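You operate a simulated robot arm through the tools that you are given. There is no shell and no other tool. Be economical: measure what you need, move in short steps, check, and stop when the job is done.

You run a simulated two-armed robot. Do the job below in one go: nothing can be reset, and whatever is moved stays where it is left.

Task
Hold the orange bin on the top of the gauge bench steady with one hand and put the middle grey pin in it with the other.
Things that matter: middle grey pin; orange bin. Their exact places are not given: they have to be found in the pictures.

It is judged by the outcome, as a careful person would: the job done as asked, and still so three seconds after it is handed in. It fails if anything else is knocked over, pushed out of place, dropped, spilled or broken.

Robot
Two 7-joint arms with two-finger parallel grippers on one trunk, on a base that drives. Base frame: it is fixed to the floor where the robot stands at the start and does not move with it; the origin is under the middle of the robot, x ahead of it, y to its left, z up; the surface under the hand at the start is at about z = 0.828. Units: m, rad, N and s.
The left shoulder is at the start at [0.02, 0.138, 1.37], the right one opposite. With the tool pointing down near the work surface each hand reaches from about 0.1 to 0.4 m from the robot's upright axis, wherever it stands, measured 20 degrees to its own side. Places, roughly: middle grey pin (5x5x5 cm) [0.5, 0.1, 0.3]; orange bin [1.5, 0.5, 0.75]. Payload 1.57 kg a hand.
Tool frame (each hand has its own): the origin (TCP) lies between the finger pads and is the grasp point; the fingertips stand 0.03 m ahead of it; z points along the fingers, y is the line along which they close. Largest opening 0.08 m; finger width 0.017, thickness 0.012; the body of the gripper, 0.04 by 0.082 m, starts 0.08 m behind the TCP.
Orientation is told as [roll, pitch, yaw] about the base's x, y, z axes, in that order, counted from this pose: with the fingers straight down and closing along the base's y, the tool's x points along the base's -x, its y along +y and its z along -z.

Tools
- The arms move only by the tool servo_tool. It takes "left_plan", "right_plan" or both (then of equal length, played together; a hand with none holds still); each is text: rows parted by semicolons, each of 7 numbers parted by spaces: the shift along the base's x, y, z in mm, then the turn, a rotation vector about the base's x, y, z in rad, then the finger opening in mm, from 0 to 80. In form: dx dy dz rx ry rz gripper; .... A call has 1 to 10 rows; each row shifts and turns the commanded pose from where the row before left it. Rows are played at 5 a second. More than 0.05 m and 0.15 rad between two rows, or a gripper value outside its range, and nothing of the call is played. A pose out of reach is approached as far as the arm can. The call stops where the force on the tool passes 40 N (or 10 N more than at its start, if that is more) or the arm is blocked; 0.2 s more then pass. Each finger travels about 0.045 m/s and halts on what it meets, pressing with about 38 N; the grip force reading is that of the motor and also rises with nothing between the fingers. The clock runs only during rows and for 0.2 s after the last one: add rows that do not move to give the fingers time. It gives the time, the measured TCP pose, the force on the tool (base axes), the opening and the grip force at its end, in the units of the frame above (readings bear some noise), with the torque about the TCP (base axes, N m) and any sound that the robot's microphone picked up.
- Cameras (640 x 400 px; columns grow to the right, rows downward): "scene" is now at [0.1722, 0.0268, 1.2292]; the picture's right is [0.35, -0.94, 0.00], its down [-0.71, -0.27, -0.65] and it looks along [0.60, 0.23, -0.76] (base axes); focal length 281 px, centre (320, 200). "left" rides on the left gripper at [0.072, 0.007, -0.122] in its tool frame; the picture's right is [-0.09, 1.00, 0.00], its down [-0.84, -0.08, -0.54] and it looks along [-0.54, -0.05, 0.84] (tool axes); focal length 238 px, centre (320, 200). "right" rides on the right gripper at [0.072, -0.007, -0.122] in its tool frame; the picture's right is [0.09, 1.00, 0.00], its down [-0.84, 0.08, -0.54] and it looks along [-0.54, 0.05, 0.84] (tool axes); focal length 238 px, centre (320, 200).
- camera(camera): a new picture of that camera. No time passes.
- raise_lower(by): slides the trunk up (or, below 0, down) by that many m; the arms and the scene camera ride with it, the base frame stays. It gives what a move gives, with no picture.
- base_move(legs): drives the robot by 1 to 6 legs, each [ahead, left, turn to the left] in m, m and rad, along the robot's own axes; the way and the turn of a leg run together, so that a leg with both is an arc; at most 1.5 m and 3.142 rad a leg. The arms and the cameras ride along, it lands a little off, and it stops where it bumps. It gives what a move gives.
- head_to(pan, tilt): turns the head with the scene camera to pan (to the left, within 1.047 rad either way) and tilt (down, from -0.506 to 1.204), counted from straight ahead of the robot. It gives what a move gives.
- pixel_to_xyz(camera, pixels): there is no depth. For up to 12 entries [column, row, z] of the newest picture of that camera ("zoom" is the newest enlarged one), the place [x, y] in the base frame at which the ray of that pixel passes the height z, good to about 0.003 m. No time passes.
- close_up(camera, box): a new picture of the part [left, top, right, bottom] of that camera's present view, enlarged. No time passes.
- job_done(): hands the job in; it is judged then, once.

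Go step by step. Measure first, check grasps and placings, and put right what went wrong. The budget is 80 turns and 78 pictures, counting those below and the enlarged ones. Unless the task says otherwise, let go and move clear before handing in, and close with one line.

The tools are called after "Call:" as name(argument=value, ...) on one line, values as JSON. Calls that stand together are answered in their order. servo_tool: Moves the arms, as the interface text tells. Its arguments: {"type":"object","properties":{"left_plan":{"type":"string"},"right_plan":{"type":"string"}},"required":[]} The other tools are called the same way: raise_lower (by) slides the trunk up or down; base_move (legs) drives the base; head_to (pan, tilt) turns the head that bears the scene camera; camera (camera) takes a picture; pixel_to_xyz (camera, pixels) gives the place at which the rays of pixels pass given heights; close_up (camera, box) takes an enlarged picture of a part of a camera's view; job_done () hands the job in.

At the start:

```text
t: 0.0
left_position: [0.2978, 0.1798, 0.9991]
left_tool_rot: [0.001, 0.001, 0.0]
left_wrist_force: [0.2, -0.7, -0.1]
left_torque: [0.04, 0.03, -0.01]
left_gripper_width: 0.0801
left_grip_force: 0.1
right_position: [0.2389, -0.0352, 1.0008]
right_tool_rot: [-0.001, -0.001, 0.0]
right_wrist_force: [-1.1, -0.5, -1.4]
right_torque: [0.02, 0.01, 0.03]
right_gripper_width: 0.0798
right_grip_force: 0.1
trunk travel left (down, up): [-0.745, 0.495]
robot x, y, heading: [0.0045, -0.0016, 0.001]
head pan, tilt: [0.361, 0.867]
```

scene: 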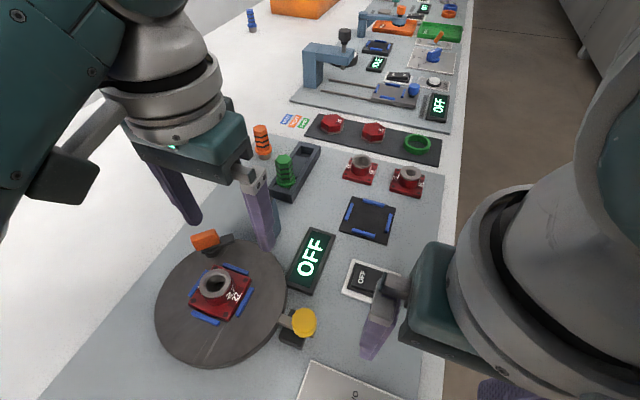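
right: 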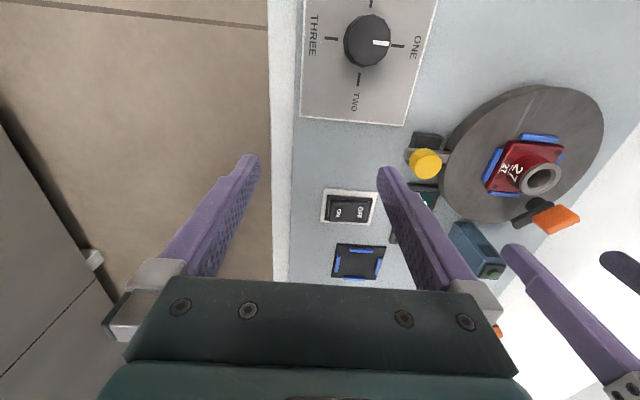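
left: 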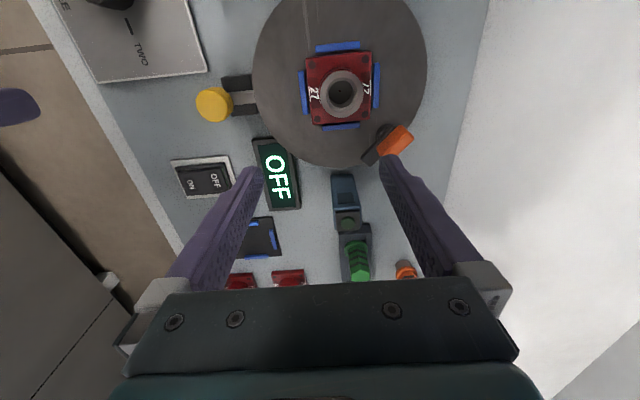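

The scene picture shows a bench crowded with fixtures and an orange bin at its far end, near (300,5). The pin is given at z≈0.3, which is below the bench top, so I'll look around with the head.

Call:
head_to(pan=0.3, tilt=0.45)

Call:
camera(camera="scene")

```text
t: 0.9
left_position: [0.2978, 0.18, 0.9997]
left_tool_rot: [0.0, 0.0, 0.0]
left_wrist_force: [0.1, 0.7, 0.3]
left_torque: [-0.02, 0.0, 0.03]
left_gripper_width: 0.08
left_grip_force: 0.1
right_position: [0.2402, -0.0348, 1.0005]
right_tool_rot: [-0.001, -0.001, 0.0]
right_wrist_force: [-0.2, 0.8, -0.2]
right_torque: [0.0, -0.01, 0.03]
right_gripper_width: 0.0798
right_grip_force: 0.1
trunk travel left (down, up): [-0.745, 0.495]
robot x, y, heading: [-0.0013, 0.0029, 0.002]
head pan, tilt: [0.3, 0.45]
```

```text
74 pictures are left
```

scene: 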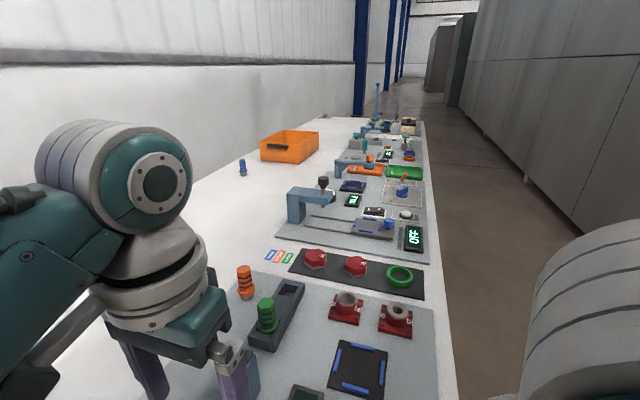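

The bench runs along x, with the orange bin at about (290,145). I'll measure the bin and bench edges, then look steeply down for the pin.

Call:
pixel_to_xyz(camera="scene", pixels=[[262, 160, 0.828], [304, 163, 0.828], [318, 147, 0.828], [455, 390, 0.828], [425, 125, 0.828], [242, 174, 0.828], [290, 146, 0.9], [318, 132, 0.9]])

Call:
head_to(pan=-0.5, tilt=1.1)

Call:
camera(camera="scene")

Call:
head_to(pan=-0.9, tilt=0.6)

Call:
camera(camera="scene")

```text
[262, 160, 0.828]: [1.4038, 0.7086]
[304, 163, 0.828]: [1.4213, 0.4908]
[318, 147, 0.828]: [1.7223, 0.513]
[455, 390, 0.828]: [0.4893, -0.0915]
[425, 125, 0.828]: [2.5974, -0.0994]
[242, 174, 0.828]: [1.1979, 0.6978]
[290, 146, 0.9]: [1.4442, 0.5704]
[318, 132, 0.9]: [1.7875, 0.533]
```

```text
t: 2.0
left_position: [0.2979, 0.18, 0.9999]
left_tool_rot: [0.0, 0.0, -0.001]
left_wrist_force: [0.3, 0.8, -0.5]
left_torque: [0.03, 0.02, 0.01]
left_gripper_width: 0.0799
left_grip_force: 0.2
right_position: [0.2386, -0.0364, 0.9999]
right_tool_rot: [-0.001, 0.0, -0.001]
right_wrist_force: [-0.8, -0.1, -0.4]
right_torque: [0.0, -0.02, -0.03]
right_gripper_width: 0.0797
right_grip_force: 0.1
trunk travel left (down, up): [-0.745, 0.495]
robot x, y, heading: [-0.0011, -0.0006, 0.001]
head pan, tilt: [-0.499, 1.1]
```

```text
73 pictures are left
```

scene: 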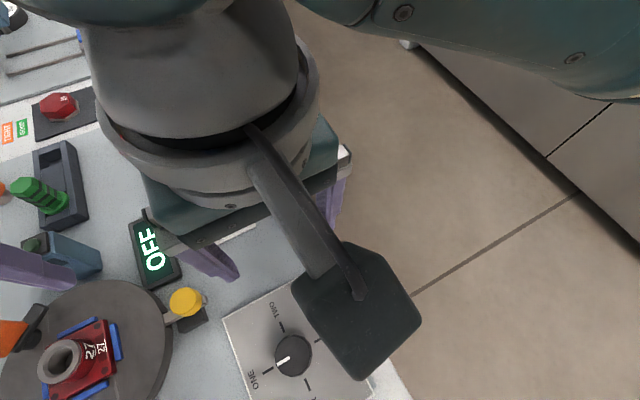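

```text
t: 2.9
left_position: [0.2994, 0.18, 0.9997]
left_tool_rot: [0.0, 0.001, 0.001]
left_wrist_force: [0.4, -0.1, -0.6]
left_torque: [-0.02, -0.01, 0.01]
left_gripper_width: 0.0798
left_grip_force: 0.0
right_position: [0.2382, -0.0358, 0.9996]
right_tool_rot: [0.001, 0.001, 0.001]
right_wrist_force: [0.3, 1.1, 0.2]
right_torque: [0.0, -0.01, 0.02]
right_gripper_width: 0.0799
right_grip_force: 0.1
trunk travel left (down, up): [-0.745, 0.495]
robot x, y, heading: [-0.0013, -0.0006, 0.004]
head pan, tilt: [-0.901, 0.6]
```

```text
72 pictures are left
```

scene: 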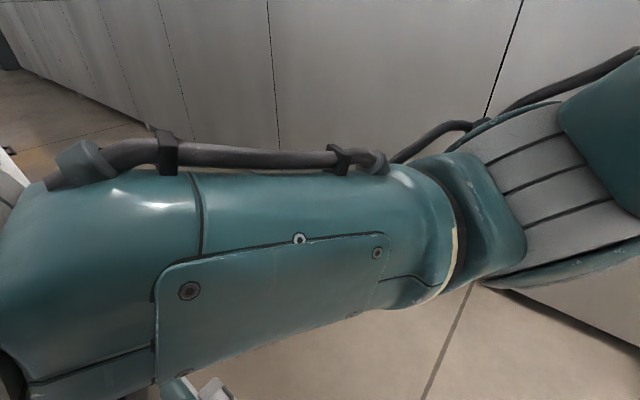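

The bench front edge is at y≈-0.09 with an aisle beyond it. The bin is at about (1.4–1.75, 0.5–0.7). Next I'll look left to see the bench's far side and possible routes.

Call:
head_to(pan=0.9, tilt=0.4)

Call:
camera(camera="scene")

Call:
head_to(pan=0.0, tilt=1.2)

Call:
camera(camera="scene")

Call:
pixel_to_xyz(camera="scene", pixels=[[320, 200, 0.828], [320, 380, 0.828], [320, 200, 0.0], [500, 200, 0.828]])

```text
t: 4.7
left_position: [0.2995, 0.1803, 0.9996]
left_tool_rot: [0.0, 0.001, -0.001]
left_wrist_force: [-0.1, -0.6, -0.2]
left_torque: [-0.03, -0.03, -0.01]
left_gripper_width: 0.0797
left_grip_force: 0.0
right_position: [0.2393, -0.0359, 1.0001]
right_tool_rot: [0.0, 0.0, 0.0]
right_wrist_force: [-0.6, -0.5, -0.5]
right_torque: [0.0, -0.02, -0.02]
right_gripper_width: 0.0797
right_grip_force: 0.1
trunk travel left (down, up): [-0.745, 0.495]
robot x, y, heading: [-0.002, 0.0003, -0.001]
head pan, tilt: [0.901, 0.4]
```

```text
71 pictures are left
```

scene: 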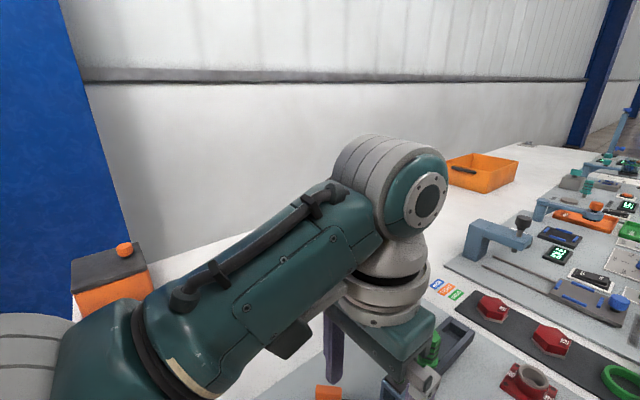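

```text
t: 5.9
left_position: [0.2991, 0.1799, 0.9995]
left_tool_rot: [0.0, 0.0, 0.001]
left_wrist_force: [-0.5, -0.2, -0.6]
left_torque: [-0.02, -0.03, -0.02]
left_gripper_width: 0.08
left_grip_force: 0.0
right_position: [0.2382, -0.036, 0.9994]
right_tool_rot: [0.002, 0.0, 0.0]
right_wrist_force: [0.3, 0.1, -0.7]
right_torque: [-0.02, 0.01, 0.01]
right_gripper_width: 0.08
right_grip_force: 0.0
trunk travel left (down, up): [-0.745, 0.495]
robot x, y, heading: [0.0023, -0.0031, 0.002]
head pan, tilt: [0.0, 1.201]
```

```text
70 pictures are left
```

scene: 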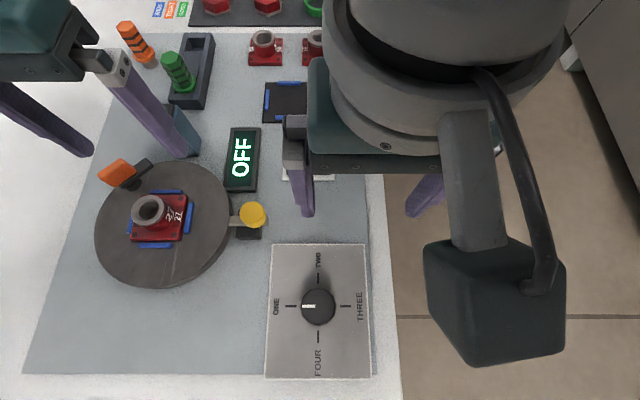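

```text
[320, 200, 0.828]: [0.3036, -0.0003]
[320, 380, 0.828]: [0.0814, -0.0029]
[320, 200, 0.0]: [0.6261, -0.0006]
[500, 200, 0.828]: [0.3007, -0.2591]
```

The bench reaches back to about x≈0.07, right in front of the robot, and nothing on top looks like a grey pin. I'll back off with the arms raised a little, to see what's below.

Call:
raise_lower(by=0.1)

Call:
base_move(legs=[[-0.7, 0, 0]])

Call:
head_to(pan=0.0, tilt=0.7)

Call:
camera(camera="scene")

```text
t: 7.3
left_position: [0.2995, 0.1799, 1.0995]
left_tool_rot: [-0.002, 0.0, 0.0]
left_wrist_force: [-0.2, 0.1, 0.1]
left_torque: [0.0, 0.03, 0.01]
left_gripper_width: 0.0801
left_grip_force: 0.0
right_position: [0.2393, -0.035, 1.1006]
right_tool_rot: [0.0, 0.0, 0.001]
right_wrist_force: [-0.4, -0.5, -0.8]
right_torque: [-0.02, -0.02, 0.0]
right_gripper_width: 0.08
right_grip_force: 0.0
trunk travel left (down, up): [-0.845, 0.395]
robot x, y, heading: [0.0006, 0.0015, 0.004]
head pan, tilt: [0.0, 1.201]
```

```text
t: 11.1
left_position: [-0.3973, 0.1811, 1.0999]
left_tool_rot: [-0.001, -0.001, 0.002]
left_wrist_force: [0.1, 0.4, 0.0]
left_torque: [-0.05, 0.0, -0.02]
left_gripper_width: 0.0797
left_grip_force: 0.1
right_position: [-0.457, -0.0358, 1.1001]
right_tool_rot: [0.0, 0.001, 0.001]
right_wrist_force: [0.9, -0.1, -0.2]
right_torque: [0.01, 0.0, -0.03]
right_gripper_width: 0.08
right_grip_force: 0.0
trunk travel left (down, up): [-0.845, 0.395]
robot x, y, heading: [-0.6966, -0.0016, 0.005]
head pan, tilt: [0.0, 1.201]
```

```text
t: 12.0
left_position: [-0.3976, 0.1797, 1.1004]
left_tool_rot: [0.0, 0.0, 0.001]
left_wrist_force: [-0.1, 0.2, 0.8]
left_torque: [-0.02, -0.01, -0.01]
left_gripper_width: 0.0797
left_grip_force: 0.1
right_position: [-0.4573, -0.0351, 1.1001]
right_tool_rot: [0.0, 0.001, 0.0]
right_wrist_force: [0.6, -0.2, -0.1]
right_torque: [-0.05, -0.01, 0.01]
right_gripper_width: 0.0796
right_grip_force: 0.0
trunk travel left (down, up): [-0.845, 0.395]
robot x, y, heading: [-0.6954, -0.0001, -0.008]
head pan, tilt: [0.0, 0.7]
```

```text
69 pictures are left
```

scene: 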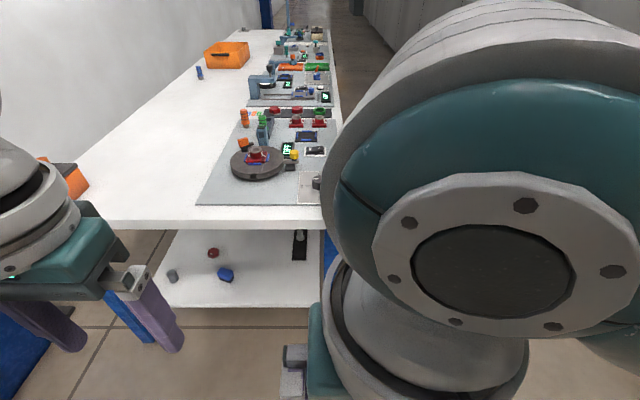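

There is a lower shelf under the bench with small parts on it: (172,275) grey, (213,253) red, (227,275) blue and (300,240) black. I'll lower the trunk for a clear view of it.

Call:
close_up(camera="scene", box=[140, 210, 340, 335])

Call:
raise_lower(by=-0.5)

Call:
head_to(pan=0.0, tilt=0.35)

Call:
camera(camera="scene")

```text
3.20 times, centred on (240, 272) of scene
```

zoom: 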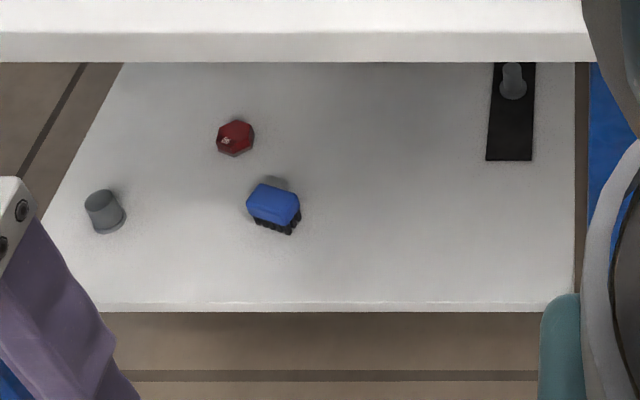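

```text
refused: -0.5 is not a number from -0.4 to 0.4
```

```text
t: 12.9
left_position: [-0.3978, 0.1792, 1.0988]
left_tool_rot: [-0.001, 0.002, 0.001]
left_wrist_force: [0.5, -0.7, -0.4]
left_torque: [-0.01, -0.01, 0.02]
left_gripper_width: 0.0801
left_grip_force: 0.0
right_position: [-0.4569, -0.0345, 1.0995]
right_tool_rot: [0.0, 0.001, -0.001]
right_wrist_force: [-0.4, 0.2, 0.0]
right_torque: [-0.02, -0.02, 0.01]
right_gripper_width: 0.08
right_grip_force: 0.0
trunk travel left (down, up): [-0.845, 0.395]
robot x, y, heading: [-0.6952, 0.0042, 0.001]
head pan, tilt: [0.0, 0.351]
```

```text
67 pictures are left
```

scene: 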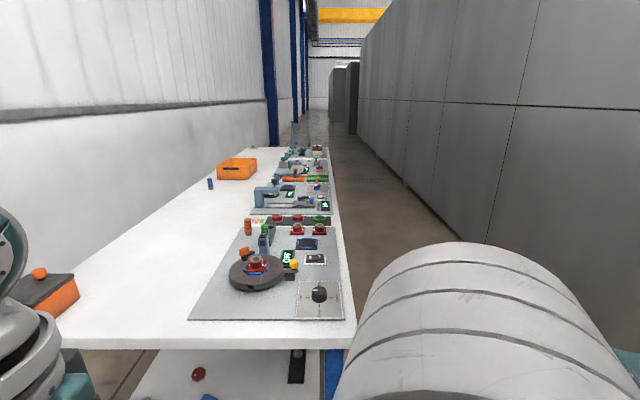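

The black plate at (297,365) carries grey pins. I'll lower the trunk to look into the shelf.

Call:
raise_lower(by=-0.4)

Call:
raise_lower(by=-0.25)

Call:
camera(camera="scene")

```text
t: 16.7
left_position: [-0.3976, 0.1803, 0.7]
left_tool_rot: [0.001, -0.001, 0.0]
left_wrist_force: [0.1, 0.3, 0.2]
left_torque: [0.01, -0.02, 0.01]
left_gripper_width: 0.08
left_grip_force: 0.1
right_position: [-0.4572, -0.0358, 0.7003]
right_tool_rot: [-0.001, 0.0, -0.001]
right_wrist_force: [-0.6, -0.8, -0.2]
right_torque: [-0.02, -0.01, 0.03]
right_gripper_width: 0.0799
right_grip_force: 0.1
trunk travel left (down, up): [-0.445, 0.795]
robot x, y, heading: [-0.6958, -0.0019, -0.002]
head pan, tilt: [0.0, 0.351]
```

```text
t: 19.3
left_position: [-0.3981, 0.18, 0.4495]
left_tool_rot: [-0.001, -0.002, 0.0]
left_wrist_force: [0.2, 0.4, -0.1]
left_torque: [-0.01, 0.01, 0.02]
left_gripper_width: 0.0799
left_grip_force: 0.0
right_position: [-0.4577, -0.0358, 0.449]
right_tool_rot: [0.001, 0.001, 0.001]
right_wrist_force: [0.6, 0.1, -0.6]
right_torque: [-0.01, 0.01, 0.01]
right_gripper_width: 0.08
right_grip_force: 0.0
trunk travel left (down, up): [-0.195, 1.045]
robot x, y, heading: [-0.6979, 0.0006, -0.002]
head pan, tilt: [0.0, 0.351]
```

```text
66 pictures are left
```

scene: 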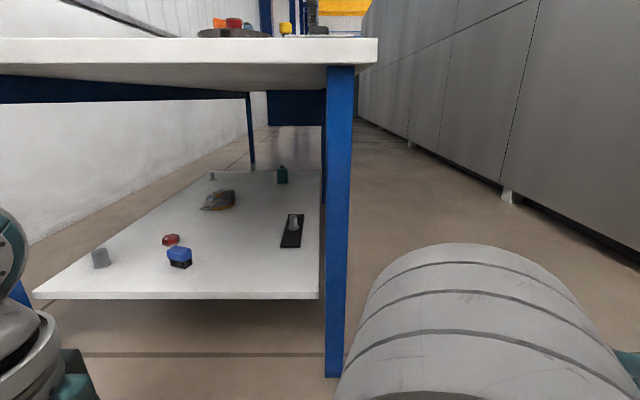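

Three grey pins are visible: (101,258), one on the black plate at (294,222), and one far back at (211,175). I'll zoom in and measure them.

Call:
close_up(camera="scene", box=[60, 160, 340, 310])

Call:
pixel_to_xyz(camera="scene", pixels=[[319, 292, 0.28], [101, 269, 0.28], [292, 230, 0.28], [211, 180, 0.28], [294, 248, 0.28], [180, 268, 0.28], [35, 292, 0.28], [320, 171, 0.28], [378, 62, 0.8], [338, 376, 0.0], [319, 292, 0.25], [292, 230, 0.25]])

```text
2.29 times, centred on (200, 235) of scene
```

zoom: 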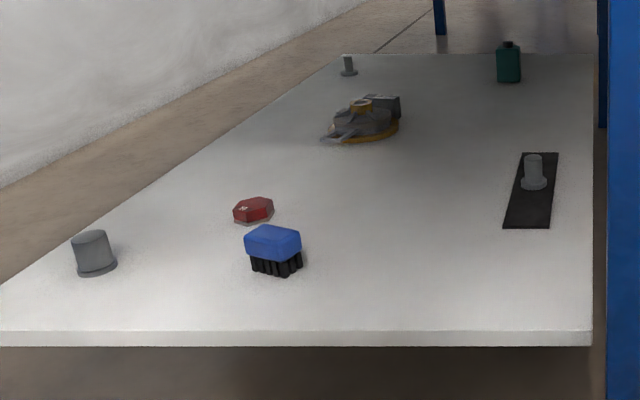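

```text
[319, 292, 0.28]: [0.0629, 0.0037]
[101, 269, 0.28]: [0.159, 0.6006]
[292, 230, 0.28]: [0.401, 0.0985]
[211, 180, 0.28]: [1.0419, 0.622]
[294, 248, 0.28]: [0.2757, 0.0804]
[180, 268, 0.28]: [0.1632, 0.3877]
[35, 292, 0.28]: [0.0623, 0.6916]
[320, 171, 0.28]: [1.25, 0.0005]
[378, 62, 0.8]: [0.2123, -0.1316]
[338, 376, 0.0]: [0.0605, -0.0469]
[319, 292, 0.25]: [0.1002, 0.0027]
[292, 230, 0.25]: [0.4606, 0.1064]
```

The three pins differ in size and position; the one on the black plate at (534,172 in the zoom), around (0.45,0.1), matches the hint and is the middle one. I'll measure the aisle width and check the shelf height.

Call:
pixel_to_xyz(camera="scene", pixels=[[505, 200, 0.0], [408, 148, 0.0], [640, 275, 0.0], [345, 376, 0.0], [325, 376, 0.0], [352, 70, 0.75], [327, 70, 0.75], [375, 38, 0.828]])

Call:
head_to(pan=-0.9, tilt=0.3)

Call:
camera(camera="scene")

```text
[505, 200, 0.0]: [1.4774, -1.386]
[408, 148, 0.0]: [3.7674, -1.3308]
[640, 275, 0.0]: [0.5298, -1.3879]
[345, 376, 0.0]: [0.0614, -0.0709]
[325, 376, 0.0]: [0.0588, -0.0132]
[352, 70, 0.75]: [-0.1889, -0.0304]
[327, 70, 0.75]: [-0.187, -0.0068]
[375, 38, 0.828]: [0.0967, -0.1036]
```

```text
t: 20.5
left_position: [-0.3969, 0.1809, 0.4505]
left_tool_rot: [-0.001, 0.0, 0.001]
left_wrist_force: [0.8, 0.8, -1.2]
left_torque: [0.01, -0.04, 0.01]
left_gripper_width: 0.08
left_grip_force: 0.0
right_position: [-0.4572, -0.0366, 0.4505]
right_tool_rot: [0.0, 0.001, 0.0]
right_wrist_force: [-0.2, -0.3, -0.6]
right_torque: [0.01, 0.0, -0.04]
right_gripper_width: 0.0799
right_grip_force: 0.1
trunk travel left (down, up): [-0.195, 1.045]
robot x, y, heading: [-0.6993, 0.003, -0.006]
head pan, tilt: [-0.901, 0.3]
```

```text
64 pictures are left
```

scene: 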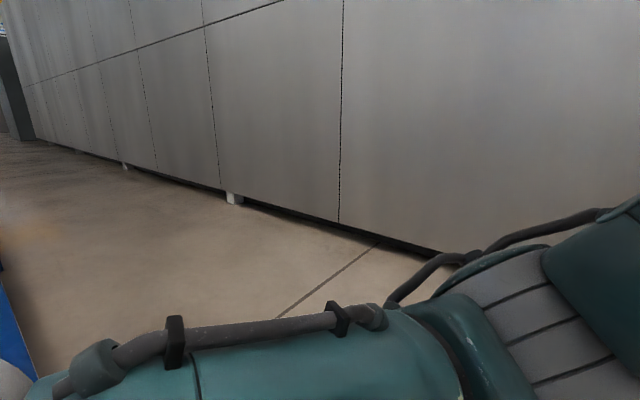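

The aisle is about 1.25 m wide (y from −0.1 to −1.37). I'll drive into it and face the bench side in front of the pin, using the right hand for the pin.

Call:
base_move(legs=[[0, -0.72, 0], [1.04, 0, 0], [0, 0, 1.571]])

Call:
head_to(pan=0.0, tilt=0.5)

Call:
camera(camera="scene")

```text
t: 33.3
left_position: [0.1307, -0.4251, 0.4509]
left_tool_rot: [0.002, -0.001, 1.645]
left_wrist_force: [-0.3, -1.1, -0.2]
left_torque: [-0.01, -0.01, -0.01]
left_gripper_width: 0.0802
left_grip_force: 0.0
right_position: [0.3496, -0.4672, 0.4515]
right_tool_rot: [0.0, -0.002, 1.644]
right_wrist_force: [0.3, -0.2, 0.7]
right_torque: [0.01, -0.01, 0.04]
right_gripper_width: 0.0799
right_grip_force: 0.0
trunk travel left (down, up): [-0.195, 1.045]
robot x, y, heading: [0.333, -0.7118, 1.65]
head pan, tilt: [-0.901, 0.3]
```

```text
t: 34.5
left_position: [0.1298, -0.4236, 0.4502]
left_tool_rot: [-0.001, 0.0, 1.644]
left_wrist_force: [0.1, -0.3, -0.4]
left_torque: [0.0, -0.01, 0.0]
left_gripper_width: 0.0801
left_grip_force: 0.1
right_position: [0.3499, -0.4666, 0.4509]
right_tool_rot: [0.001, -0.001, 1.645]
right_wrist_force: [0.0, 0.0, -0.5]
right_torque: [-0.01, 0.02, 0.0]
right_gripper_width: 0.08
right_grip_force: 0.1
trunk travel left (down, up): [-0.195, 1.045]
robot x, y, heading: [0.3302, -0.7053, 1.651]
head pan, tilt: [0.0, 0.499]
```

```text
63 pictures are left
```

scene: 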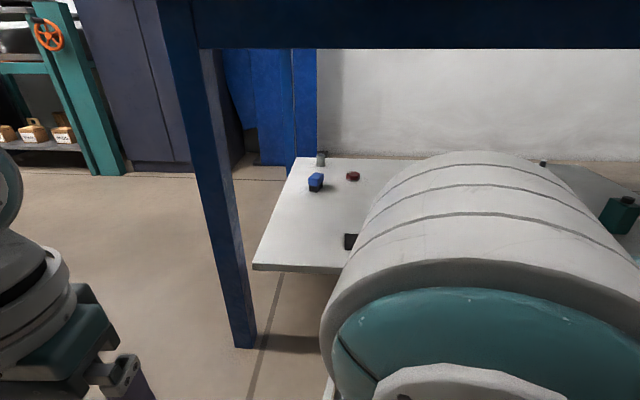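

The heading overshot by 0.08 and the right upper arm hides the pin. I'll correct the base, shift right 0.1 m away from the leg, tilt the right hand 0.6 rad and use its camera.

Call:
base_move(legs=[[0, -0.1, -0.08]])

Call:
servo_tool(right_plan="0 0 0 0.15 0 0 80; 0 0 0 0.15 0 0 80; 0 0 0 0.15 0 0 80; 0 0 0 0.15 0 0 80; 0 0 0 0 0 0 80")

Call:
camera(camera="right")

```text
t: 35.6
left_position: [0.2513, -0.4055, 0.4507]
left_tool_rot: [0.003, -0.001, 1.564]
left_wrist_force: [-0.2, -0.4, 0.0]
left_torque: [0.01, 0.03, 0.01]
left_gripper_width: 0.0802
left_grip_force: 0.0
right_position: [0.4666, -0.4664, 0.4502]
right_tool_rot: [-0.001, 0.0, 1.564]
right_wrist_force: [0.9, -0.2, 0.3]
right_torque: [-0.01, 0.02, 0.03]
right_gripper_width: 0.0802
right_grip_force: 0.0
trunk travel left (down, up): [-0.195, 1.045]
robot x, y, heading: [0.4321, -0.7077, 1.565]
head pan, tilt: [0.0, 0.499]
```

```text
t: 37.0
left_position: [0.2537, -0.4056, 0.4502]
left_tool_rot: [0.002, 0.001, 1.564]
left_wrist_force: [-0.3, 1.1, -0.7]
left_torque: [-0.02, -0.05, -0.01]
left_gripper_width: 0.08
left_grip_force: 0.2
right_position: [0.4821, -0.4448, 0.4583]
right_tool_rot: [0.01, -0.637, 1.498]
right_wrist_force: [0.6, 0.0, 0.1]
right_torque: [-0.03, 0.0, -0.01]
right_gripper_width: 0.0802
right_grip_force: 0.0
trunk travel left (down, up): [-0.195, 1.045]
robot x, y, heading: [0.4302, -0.7079, 1.565]
head pan, tilt: [0.0, 0.499]
stopped in row 5 (right hand): the arm was blocked; the commanded pose is now the measured one
```

```text
62 pictures are left
```

right: 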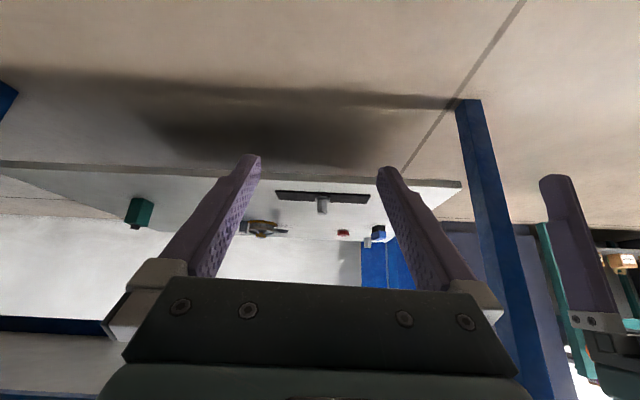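

The pin shows upside-down at (322,205) in the right-hand camera, on the black plate. I'll triangulate the shelf height.

Call:
close_up(camera="right", box=[250, 170, 410, 270])

Call:
pixel_to_xyz(camera="right", pixels=[[322, 200, 0.22], [322, 200, 0.25], [322, 200, 0.28], [276, 190, 0.25], [370, 193, 0.25], [276, 190, 0.28], [370, 193, 0.28], [460, 183, 0.25], [460, 183, 0.28]])

```text
4.00 times, centred on (330, 220) of right
```

zoom: 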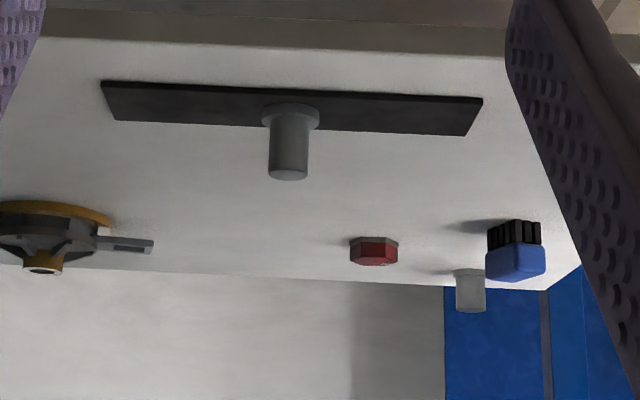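

```text
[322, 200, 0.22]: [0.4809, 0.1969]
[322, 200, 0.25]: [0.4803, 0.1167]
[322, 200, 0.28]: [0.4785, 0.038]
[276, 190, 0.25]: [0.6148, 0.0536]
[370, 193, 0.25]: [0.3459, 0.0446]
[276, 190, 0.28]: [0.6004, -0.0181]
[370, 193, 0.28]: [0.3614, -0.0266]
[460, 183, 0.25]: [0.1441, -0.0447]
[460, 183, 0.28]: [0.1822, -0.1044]
```

The pin is at about (0.475, 0.11), with the shelf at z≈0.235, a body of ~26 mm and a height of ~5 cm. I'll drive 0.26 m closer, lower the trunk a little, and then extend the arm.

Call:
base_move(legs=[[0.26, 0, 0]])

Call:
raise_lower(by=-0.06)

Call:
servo_tool(right_plan="0 40 0 0 0 0 80; 0 40 0 0 0 0 80; 0 40 0 0 0 0 80; 0 0 0 0 0 0 80")

Call:
camera(camera="right")

Call:
camera(camera="scene")

```text
t: 38.9
left_position: [0.2572, -0.1448, 0.449]
left_tool_rot: [0.001, 0.0, 1.559]
left_wrist_force: [0.8, 0.6, 1.2]
left_torque: [-0.02, -0.02, 0.0]
left_gripper_width: 0.08
left_grip_force: 0.0
right_position: [0.4849, -0.1851, 0.4583]
right_tool_rot: [0.011, -0.636, 1.495]
right_wrist_force: [0.8, 0.3, -0.1]
right_torque: [-0.01, 0.01, -0.03]
right_gripper_width: 0.08
right_grip_force: 0.0
trunk travel left (down, up): [-0.195, 1.045]
robot x, y, heading: [0.4337, -0.4445, 1.557]
head pan, tilt: [0.0, 0.499]
```

```text
t: 39.9
left_position: [0.2565, -0.1441, 0.3901]
left_tool_rot: [0.002, 0.0, 1.559]
left_wrist_force: [-0.2, 0.1, -0.1]
left_torque: [-0.02, 0.0, 0.02]
left_gripper_width: 0.0798
left_grip_force: 0.0
right_position: [0.4851, -0.184, 0.3968]
right_tool_rot: [0.009, -0.635, 1.494]
right_wrist_force: [-0.3, 0.5, 0.6]
right_torque: [0.0, 0.02, 0.04]
right_gripper_width: 0.0799
right_grip_force: 0.0
trunk travel left (down, up): [-0.135, 1.105]
robot x, y, heading: [0.4367, -0.4435, 1.56]
head pan, tilt: [0.0, 0.499]
```

```text
t: 40.9
left_position: [0.2564, -0.1449, 0.3895]
left_tool_rot: [0.0, -0.001, 1.561]
left_wrist_force: [0.1, -0.1, 0.3]
left_torque: [0.0, -0.03, 0.02]
left_gripper_width: 0.0801
left_grip_force: 0.1
right_position: [0.4846, -0.0656, 0.3995]
right_tool_rot: [0.01, -0.636, 1.493]
right_wrist_force: [-1.2, 0.0, 0.1]
right_torque: [-0.02, 0.05, -0.05]
right_gripper_width: 0.08
right_grip_force: 0.1
trunk travel left (down, up): [-0.135, 1.105]
robot x, y, heading: [0.4334, -0.4437, 1.561]
head pan, tilt: [0.0, 0.499]
```

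```text
60 pictures are left
```

right: 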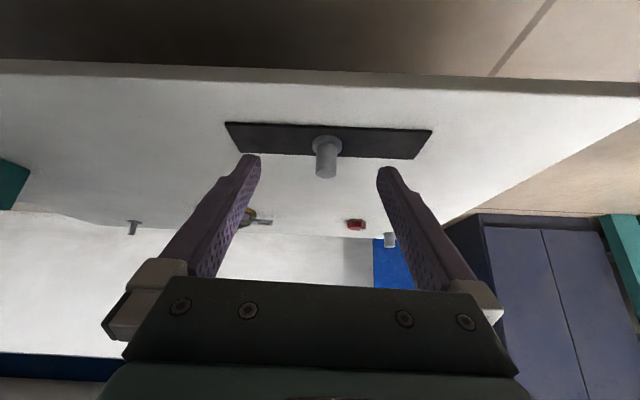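

```text
59 pictures are left
```

scene: 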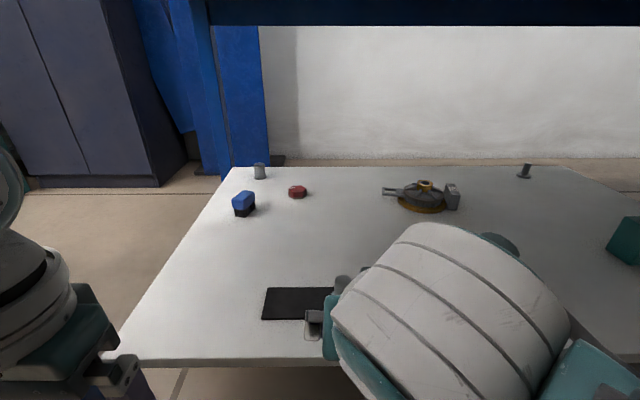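

Both cameras now see the plate. I'll get precise pin rays.

Call:
close_up(camera="right", box=[245, 90, 405, 190])

Call:
pixel_to_xyz(camera="right", pixels=[[326, 144, 0.23], [326, 144, 0.25], [326, 174, 0.28], [326, 174, 0.3], [225, 123, 0.23], [225, 123, 0.25], [413, 158, 0.23], [413, 158, 0.25], [432, 130, 0.23], [432, 130, 0.25]])

Call:
pixel_to_xyz(camera="scene", pixels=[[262, 319, 0.23], [262, 319, 0.25], [268, 288, 0.23], [268, 288, 0.25], [342, 279, 0.28], [342, 279, 0.3], [110, 361, 0.23], [110, 361, 0.25]])

```text
4.00 times, centred on (325, 140) of right
```

zoom: 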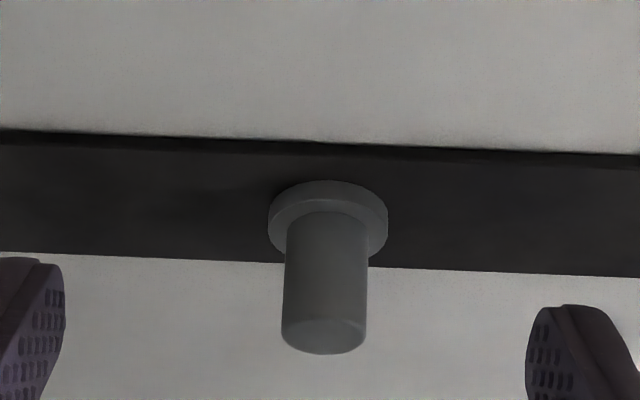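

```text
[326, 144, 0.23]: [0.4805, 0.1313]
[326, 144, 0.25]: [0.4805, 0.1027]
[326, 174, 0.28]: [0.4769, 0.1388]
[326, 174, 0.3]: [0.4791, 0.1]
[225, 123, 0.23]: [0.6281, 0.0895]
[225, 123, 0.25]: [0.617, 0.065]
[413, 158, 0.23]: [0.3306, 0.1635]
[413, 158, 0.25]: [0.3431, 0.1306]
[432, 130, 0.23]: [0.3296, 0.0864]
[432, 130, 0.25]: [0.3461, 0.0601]
```

```text
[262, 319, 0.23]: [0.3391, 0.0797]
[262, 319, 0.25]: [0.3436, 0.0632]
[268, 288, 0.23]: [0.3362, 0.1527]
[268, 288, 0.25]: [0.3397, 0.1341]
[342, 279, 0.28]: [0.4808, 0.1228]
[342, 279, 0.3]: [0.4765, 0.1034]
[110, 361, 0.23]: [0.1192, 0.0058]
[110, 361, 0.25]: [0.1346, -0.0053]
```

Both cameras agree: plate top at z≈0.252, pin axis at (0.479,0.101), top ≈0.300, body ≈24 mm. I'll approach straddling it, tilting slightly more, and stop short to check.

Call:
servo_tool(right_plan="-2 25 -10 0.12 0 0 80; -2 25 -15 0.12 0 0 80; -2 25 -15 0 0 0 80; 0 25 -20 0 0 0 80; 0 25 -20 0 0 0 80; 0 0 0 0 0 0 80")

Call:
camera(camera="right")

```text
t: 42.3
left_position: [0.2567, -0.1451, 0.3894]
left_tool_rot: [0.0, 0.0, 1.561]
left_wrist_force: [0.1, -0.4, -0.6]
left_torque: [-0.01, 0.02, -0.03]
left_gripper_width: 0.0801
left_grip_force: 0.1
right_position: [0.4934, 0.0485, 0.3221]
right_tool_rot: [0.042, -0.875, 1.475]
right_wrist_force: [-0.1, 0.6, 0.3]
right_torque: [0.05, 0.0, 0.02]
right_gripper_width: 0.08
right_grip_force: 0.0
right hand out of reach, approached as far as the arm can: row 5
trunk travel left (down, up): [-0.135, 1.105]
robot x, y, heading: [0.435, -0.4429, 1.561]
head pan, tilt: [0.0, 0.499]
```

```text
57 pictures are left
```

right: 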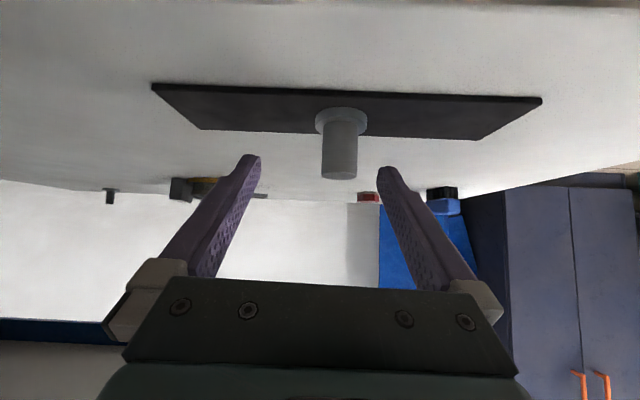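

The arm is near its reach limit at (0.493,0.049,0.322), so I'll move the base 6 cm forward and then servo the rest.

Call:
base_move(legs=[[0.05, 0, 0]])

Call:
servo_tool(right_plan="-7 0 -10 0 0 0 80; -7 0 -10 0 0 0 80; 0 0 0 0 0 0 80")

Call:
camera(camera="right")

```text
t: 43.2
left_position: [0.2576, -0.0998, 0.389]
left_tool_rot: [0.0, 0.003, 1.561]
left_wrist_force: [0.8, -0.1, 0.0]
left_torque: [0.02, -0.01, -0.03]
left_gripper_width: 0.08
left_grip_force: 0.1
right_position: [0.4935, 0.0919, 0.3201]
right_tool_rot: [0.038, -0.871, 1.477]
right_wrist_force: [-0.7, -0.3, -0.4]
right_torque: [0.03, 0.02, 0.01]
right_gripper_width: 0.0803
right_grip_force: 0.0
trunk travel left (down, up): [-0.135, 1.105]
robot x, y, heading: [0.4366, -0.3974, 1.559]
head pan, tilt: [0.0, 0.499]
```

```text
t: 44.0
left_position: [0.2577, -0.0955, 0.3903]
left_tool_rot: [-0.002, 0.001, 1.561]
left_wrist_force: [-0.1, 0.1, 0.0]
left_torque: [-0.01, 0.03, 0.01]
left_gripper_width: 0.0799
left_grip_force: 0.0
right_position: [0.4953, 0.0973, 0.3218]
right_tool_rot: [0.039, -0.875, 1.475]
right_wrist_force: [0.1, 0.0, 0.1]
right_torque: [-0.01, 0.0, -0.01]
right_gripper_width: 0.08
right_grip_force: 0.1
right hand out of reach, approached as far as the arm can: row 1, 2
trunk travel left (down, up): [-0.135, 1.105]
robot x, y, heading: [0.437, -0.3912, 1.563]
head pan, tilt: [0.0, 0.499]
```

```text
56 pictures are left
```

right: 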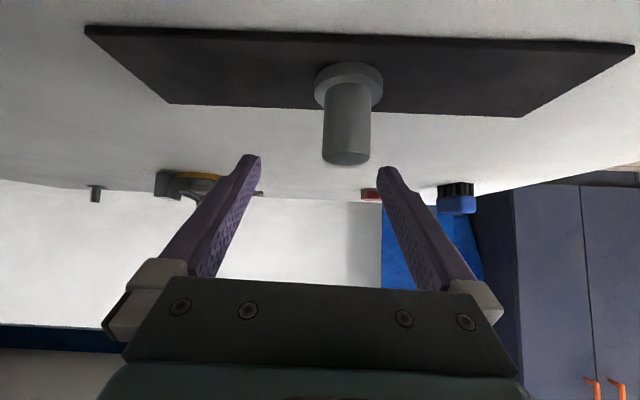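

The pose is consistent, and the hand just needs to go down and 15 mm in −x, but the arm is stretched. I'll retract the hand 60 mm, drive forward 60 mm, then servo.

Call:
servo_tool(right_plan="-5 -25 0 0 0 0 80; -5 -25 0 0 0 0 80; -5 -20 0 0 0 0 80; 0 0 0 0 0 0 80")

Call:
base_move(legs=[[0.06, 0, 0]])

```text
t: 45.0
left_position: [0.2572, -0.0947, 0.389]
left_tool_rot: [0.002, 0.001, 1.559]
left_wrist_force: [0.5, 0.1, -0.3]
left_torque: [0.0, -0.01, 0.02]
left_gripper_width: 0.0802
left_grip_force: 0.1
right_position: [0.4816, 0.0288, 0.3234]
right_tool_rot: [0.039, -0.873, 1.476]
right_wrist_force: [-0.3, 0.0, 0.0]
right_torque: [-0.02, 0.0, -0.02]
right_gripper_width: 0.0797
right_grip_force: 0.0
trunk travel left (down, up): [-0.135, 1.105]
robot x, y, heading: [0.4377, -0.3959, 1.56]
head pan, tilt: [0.0, 0.499]
```

```text
t: 46.0
left_position: [0.2571, -0.0386, 0.3884]
left_tool_rot: [0.001, 0.006, 1.559]
left_wrist_force: [-0.3, 1.0, 0.5]
left_torque: [0.03, -0.02, 0.01]
left_gripper_width: 0.08
left_grip_force: 0.1
right_position: [0.4815, 0.0847, 0.3209]
right_tool_rot: [0.038, -0.871, 1.474]
right_wrist_force: [-0.3, -0.4, -0.7]
right_torque: [-0.01, 0.01, -0.01]
right_gripper_width: 0.0802
right_grip_force: 0.1
trunk travel left (down, up): [-0.135, 1.105]
robot x, y, heading: [0.4332, -0.3351, 1.558]
head pan, tilt: [0.0, 0.499]
```

Now I'll descend to z≈0.288 at (0.479, 0.101).

Call:
servo_tool(right_plan="-1 8 -11 0 0 0 80; -1 8 -11 0 0 0 80; 0 0 -10 0 0 0 80; 0 0 0 0 0 0 80")

Call:
camera(camera="right")

```text
t: 47.0
left_position: [0.2569, -0.0362, 0.3892]
left_tool_rot: [0.001, 0.004, 1.561]
left_wrist_force: [-0.3, 0.8, -0.5]
left_torque: [-0.01, -0.02, -0.02]
left_gripper_width: 0.0798
left_grip_force: 0.0
right_position: [0.4795, 0.1045, 0.2896]
right_tool_rot: [0.038, -0.873, 1.476]
right_wrist_force: [0.6, 0.3, 0.2]
right_torque: [-0.01, -0.02, -0.01]
right_gripper_width: 0.08
right_grip_force: 0.1
trunk travel left (down, up): [-0.135, 1.105]
robot x, y, heading: [0.434, -0.338, 1.56]
head pan, tilt: [0.0, 0.499]
```

```text
55 pictures are left
```

right: 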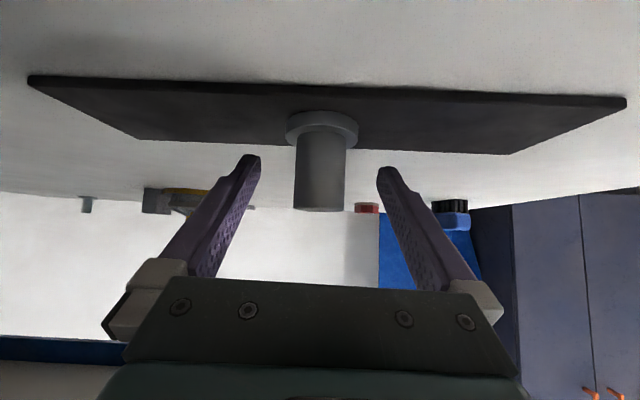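

The pin is centred at column 320 between the fingers, with the tips above the flange. Closing now.

Call:
servo_tool(right_plan="0 0 0 0 0 0 0; 0 0 0 0 0 0 0; 0 0 0 0 0 0 0; 0 0 0 0 0 0 0; 0 0 0 0 0 0 0; 0 0 0 0 0 0 0")

Call:
camera(camera="right")

```text
t: 48.4
left_position: [0.2583, -0.0351, 0.3905]
left_tool_rot: [0.0, 0.002, 1.561]
left_wrist_force: [0.1, 1.0, -0.6]
left_torque: [0.01, 0.01, 0.01]
left_gripper_width: 0.08
left_grip_force: 0.1
right_position: [0.4791, 0.1056, 0.289]
right_tool_rot: [0.04, -0.872, 1.475]
right_wrist_force: [0.5, -1.0, 2.8]
right_torque: [-0.03, -0.11, -0.02]
right_gripper_width: 0.0292
right_grip_force: 38.1
trunk travel left (down, up): [-0.135, 1.105]
robot x, y, heading: [0.4374, -0.332, 1.562]
head pan, tilt: [0.0, 0.499]
```

```text
54 pictures are left
```

right: 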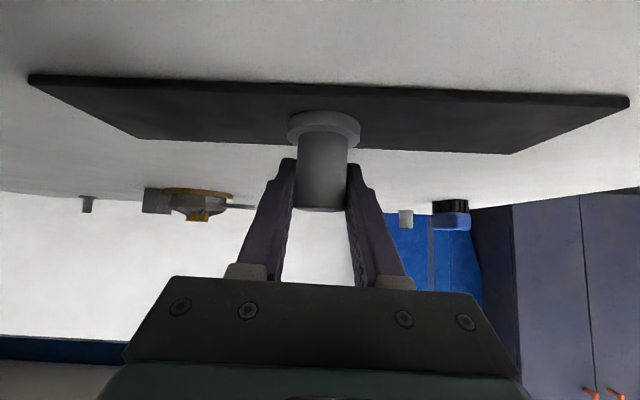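

It is gripped at 29 mm with 38 N. I'll lift straight up slowly and check that the plate stays put.

Call:
servo_tool(right_plan="0 0 6 0 0 0 0; 0 0 8 0 0 0 0; 0 0 10 0 0 0 0; 0 0 15 0 0 0 0; 0 0 20 0 0 0 0; 0 0 0 0 0 0 0")

Call:
camera(camera="right")

Call:
camera(camera="scene")

```text
t: 49.8
left_position: [0.2568, -0.0354, 0.3898]
left_tool_rot: [0.002, 0.002, 1.561]
left_wrist_force: [0.5, 0.6, -0.2]
left_torque: [-0.05, 0.02, 0.0]
left_gripper_width: 0.0801
left_grip_force: 0.1
right_position: [0.4883, 0.1065, 0.3477]
right_tool_rot: [0.014, -0.877, 1.49]
right_wrist_force: [-0.3, 0.1, -1.6]
right_torque: [0.06, 0.0, 0.0]
right_gripper_width: 0.0291
right_grip_force: 38.4
trunk travel left (down, up): [-0.135, 1.105]
robot x, y, heading: [0.434, -0.3346, 1.56]
head pan, tilt: [0.0, 0.499]
```

```text
53 pictures are left
```

right: 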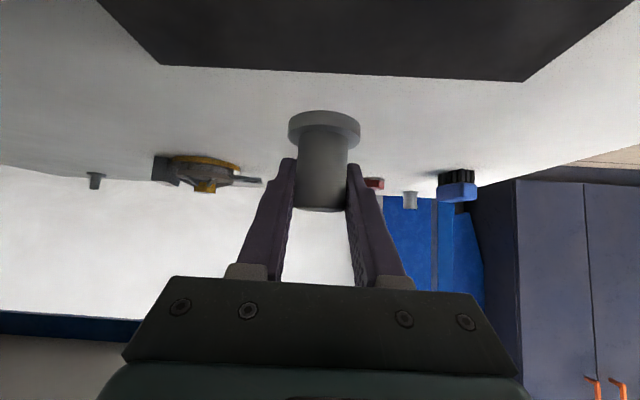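

```text
52 pictures are left
```

scene: 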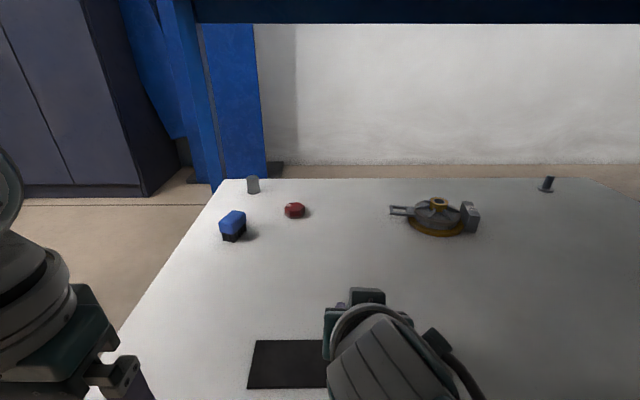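

The pin is lifted free and the plate stayed. I'll back straight out into the aisle, then raise the trunk in steps.

Call:
base_move(legs=[[-0.42, 0, 0]])

Call:
raise_lower(by=0.4)

Call:
raise_lower(by=0.4)

Call:
base_move(legs=[[0, -1.05, 0]])

Call:
head_to(pan=0.0, tilt=0.5)

Call:
camera(camera="scene")

```text
t: 52.3
left_position: [0.2531, -0.4476, 0.3899]
left_tool_rot: [0.0, 0.002, 1.547]
left_wrist_force: [-0.7, 0.3, -0.5]
left_torque: [0.0, 0.01, 0.0]
left_gripper_width: 0.0798
left_grip_force: 0.1
right_position: [0.4865, -0.3091, 0.3449]
right_tool_rot: [0.012, -0.876, 1.476]
right_wrist_force: [-0.2, -0.3, -1.6]
right_torque: [-0.02, -0.03, 0.0]
right_gripper_width: 0.0286
right_grip_force: 38.0
trunk travel left (down, up): [-0.135, 1.105]
robot x, y, heading: [0.4274, -0.751, 1.542]
head pan, tilt: [0.0, 0.499]
```

```text
t: 56.2
left_position: [0.2545, -0.4487, 0.7903]
left_tool_rot: [-0.001, 0.002, 1.546]
left_wrist_force: [0.5, 0.1, 0.3]
left_torque: [0.01, -0.02, -0.02]
left_gripper_width: 0.0798
left_grip_force: 0.1
right_position: [0.4894, -0.3109, 0.7451]
right_tool_rot: [0.005, -0.873, 1.481]
right_wrist_force: [-1.1, 0.0, -1.3]
right_torque: [0.0, -0.02, -0.02]
right_gripper_width: 0.0289
right_grip_force: 37.4
trunk travel left (down, up): [-0.535, 0.705]
robot x, y, heading: [0.4282, -0.752, 1.545]
head pan, tilt: [0.0, 0.499]
```

```text
t: 60.0
left_position: [0.2545, -0.4485, 1.1892]
left_tool_rot: [0.001, 0.0, 1.545]
left_wrist_force: [0.0, -0.9, -0.5]
left_torque: [-0.03, -0.02, 0.02]
left_gripper_width: 0.0796
left_grip_force: 0.1
right_position: [0.4895, -0.3116, 1.144]
right_tool_rot: [0.006, -0.874, 1.483]
right_wrist_force: [0.0, 0.1, -0.4]
right_torque: [0.05, 0.02, -0.01]
right_gripper_width: 0.0291
right_grip_force: 37.5
trunk travel left (down, up): [-0.935, 0.305]
robot x, y, heading: [0.43, -0.7486, 1.546]
head pan, tilt: [0.0, 0.499]
```

```text
t: 65.4
left_position: [1.3073, -0.4786, 1.1884]
left_tool_rot: [0.001, 0.003, 1.534]
left_wrist_force: [-1.0, -0.3, -0.4]
left_torque: [-0.02, 0.03, 0.01]
left_gripper_width: 0.08
left_grip_force: 0.0
right_position: [1.5437, -0.3428, 1.1454]
right_tool_rot: [0.007, -0.876, 1.471]
right_wrist_force: [0.0, 0.2, -2.4]
right_torque: [-0.02, -0.03, 0.02]
right_gripper_width: 0.0289
right_grip_force: 37.6
trunk travel left (down, up): [-0.935, 0.305]
robot x, y, heading: [1.4784, -0.784, 1.539]
head pan, tilt: [0.0, 0.499]
```

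```text
t: 66.0
left_position: [1.3074, -0.478, 1.1893]
left_tool_rot: [0.002, 0.002, 1.537]
left_wrist_force: [-0.2, -0.7, 0.3]
left_torque: [0.0, 0.04, -0.01]
left_gripper_width: 0.0802
left_grip_force: 0.2
right_position: [1.5446, -0.344, 1.1443]
right_tool_rot: [0.001, -0.874, 1.475]
right_wrist_force: [0.0, -0.4, -1.9]
right_torque: [0.02, -0.02, 0.02]
right_gripper_width: 0.029
right_grip_force: 38.1
trunk travel left (down, up): [-0.935, 0.305]
robot x, y, heading: [1.475, -0.7779, 1.538]
head pan, tilt: [0.0, 0.499]
```

```text
51 pictures are left
```

scene: 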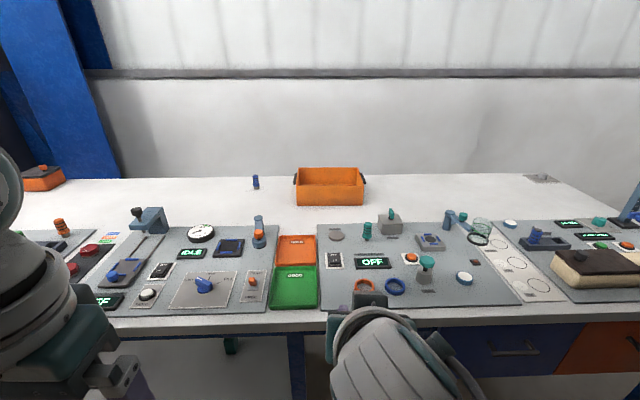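

There is a good view of the bin at (295–365, 168–206). I'll measure it and zoom in.

Call:
pixel_to_xyz(camera="scene", pixels=[[298, 206, 0.828], [363, 206, 0.828], [297, 184, 0.9], [365, 183, 0.9], [298, 168, 0.9], [360, 168, 0.9], [297, 184, 0.93], [300, 325, 0.828], [300, 225, 0.828], [440, 225, 0.828], [255, 222, 0.88], [120, 178, 0.828]])

Call:
close_up(camera="scene", box=[250, 150, 410, 250])

```text
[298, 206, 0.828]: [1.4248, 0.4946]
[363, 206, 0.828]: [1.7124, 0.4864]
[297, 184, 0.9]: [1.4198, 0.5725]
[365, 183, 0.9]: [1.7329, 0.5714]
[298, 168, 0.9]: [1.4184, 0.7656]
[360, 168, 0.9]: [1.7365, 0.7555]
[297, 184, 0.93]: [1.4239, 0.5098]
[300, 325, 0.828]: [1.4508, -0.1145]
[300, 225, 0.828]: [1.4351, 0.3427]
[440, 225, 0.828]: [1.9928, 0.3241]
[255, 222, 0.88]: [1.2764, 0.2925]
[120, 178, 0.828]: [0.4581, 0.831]
```

```text
4.00 times, centred on (330, 200) of scene
```

zoom: 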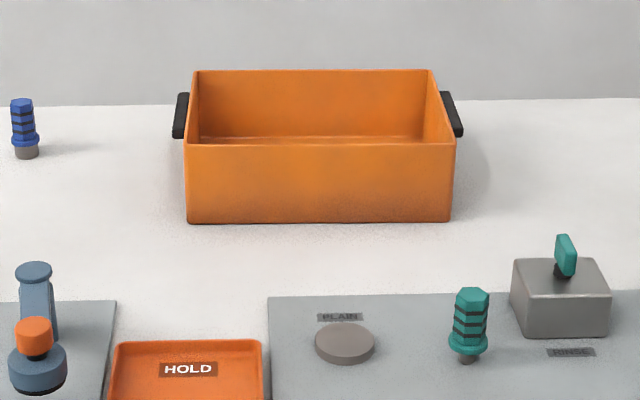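

The bin spans x 1.424–1.715, y 0.49–0.68, with its rim at z≈0.94. Reaching it means standing very close, so I'll look at what is under the bench front here.

Call:
head_to(pan=0.0, tilt=0.95)

Call:
camera(camera="scene")

Call:
camera(camera="left")

```text
t: 66.9
left_position: [1.3079, -0.4766, 1.1892]
left_tool_rot: [0.002, 0.001, 1.536]
left_wrist_force: [0.0, 0.7, -0.1]
left_torque: [0.0, 0.01, 0.01]
left_gripper_width: 0.0799
left_grip_force: 0.0
right_position: [1.5431, -0.3436, 1.1442]
right_tool_rot: [0.003, -0.874, 1.473]
right_wrist_force: [0.0, 0.7, -1.1]
right_torque: [0.0, 0.03, 0.0]
right_gripper_width: 0.0289
right_grip_force: 38.2
trunk travel left (down, up): [-0.935, 0.305]
robot x, y, heading: [1.4763, -0.7827, 1.534]
head pan, tilt: [0.0, 0.949]
```

```text
49 pictures are left
```

scene: 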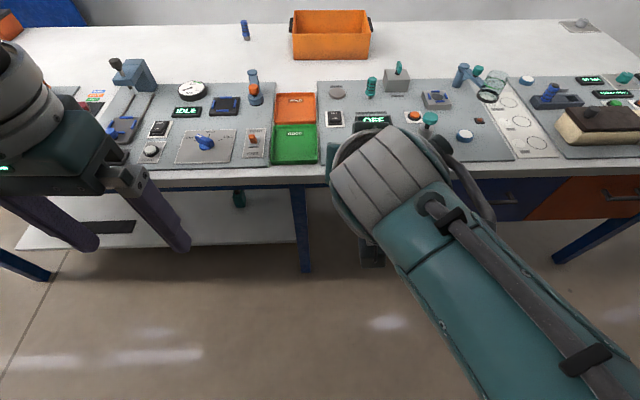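

```text
48 pictures are left
```

left: 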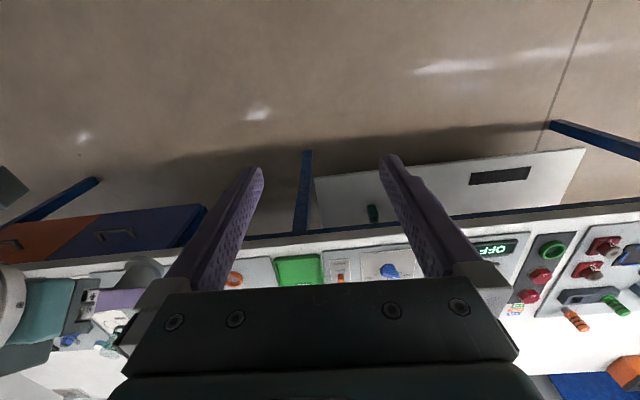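

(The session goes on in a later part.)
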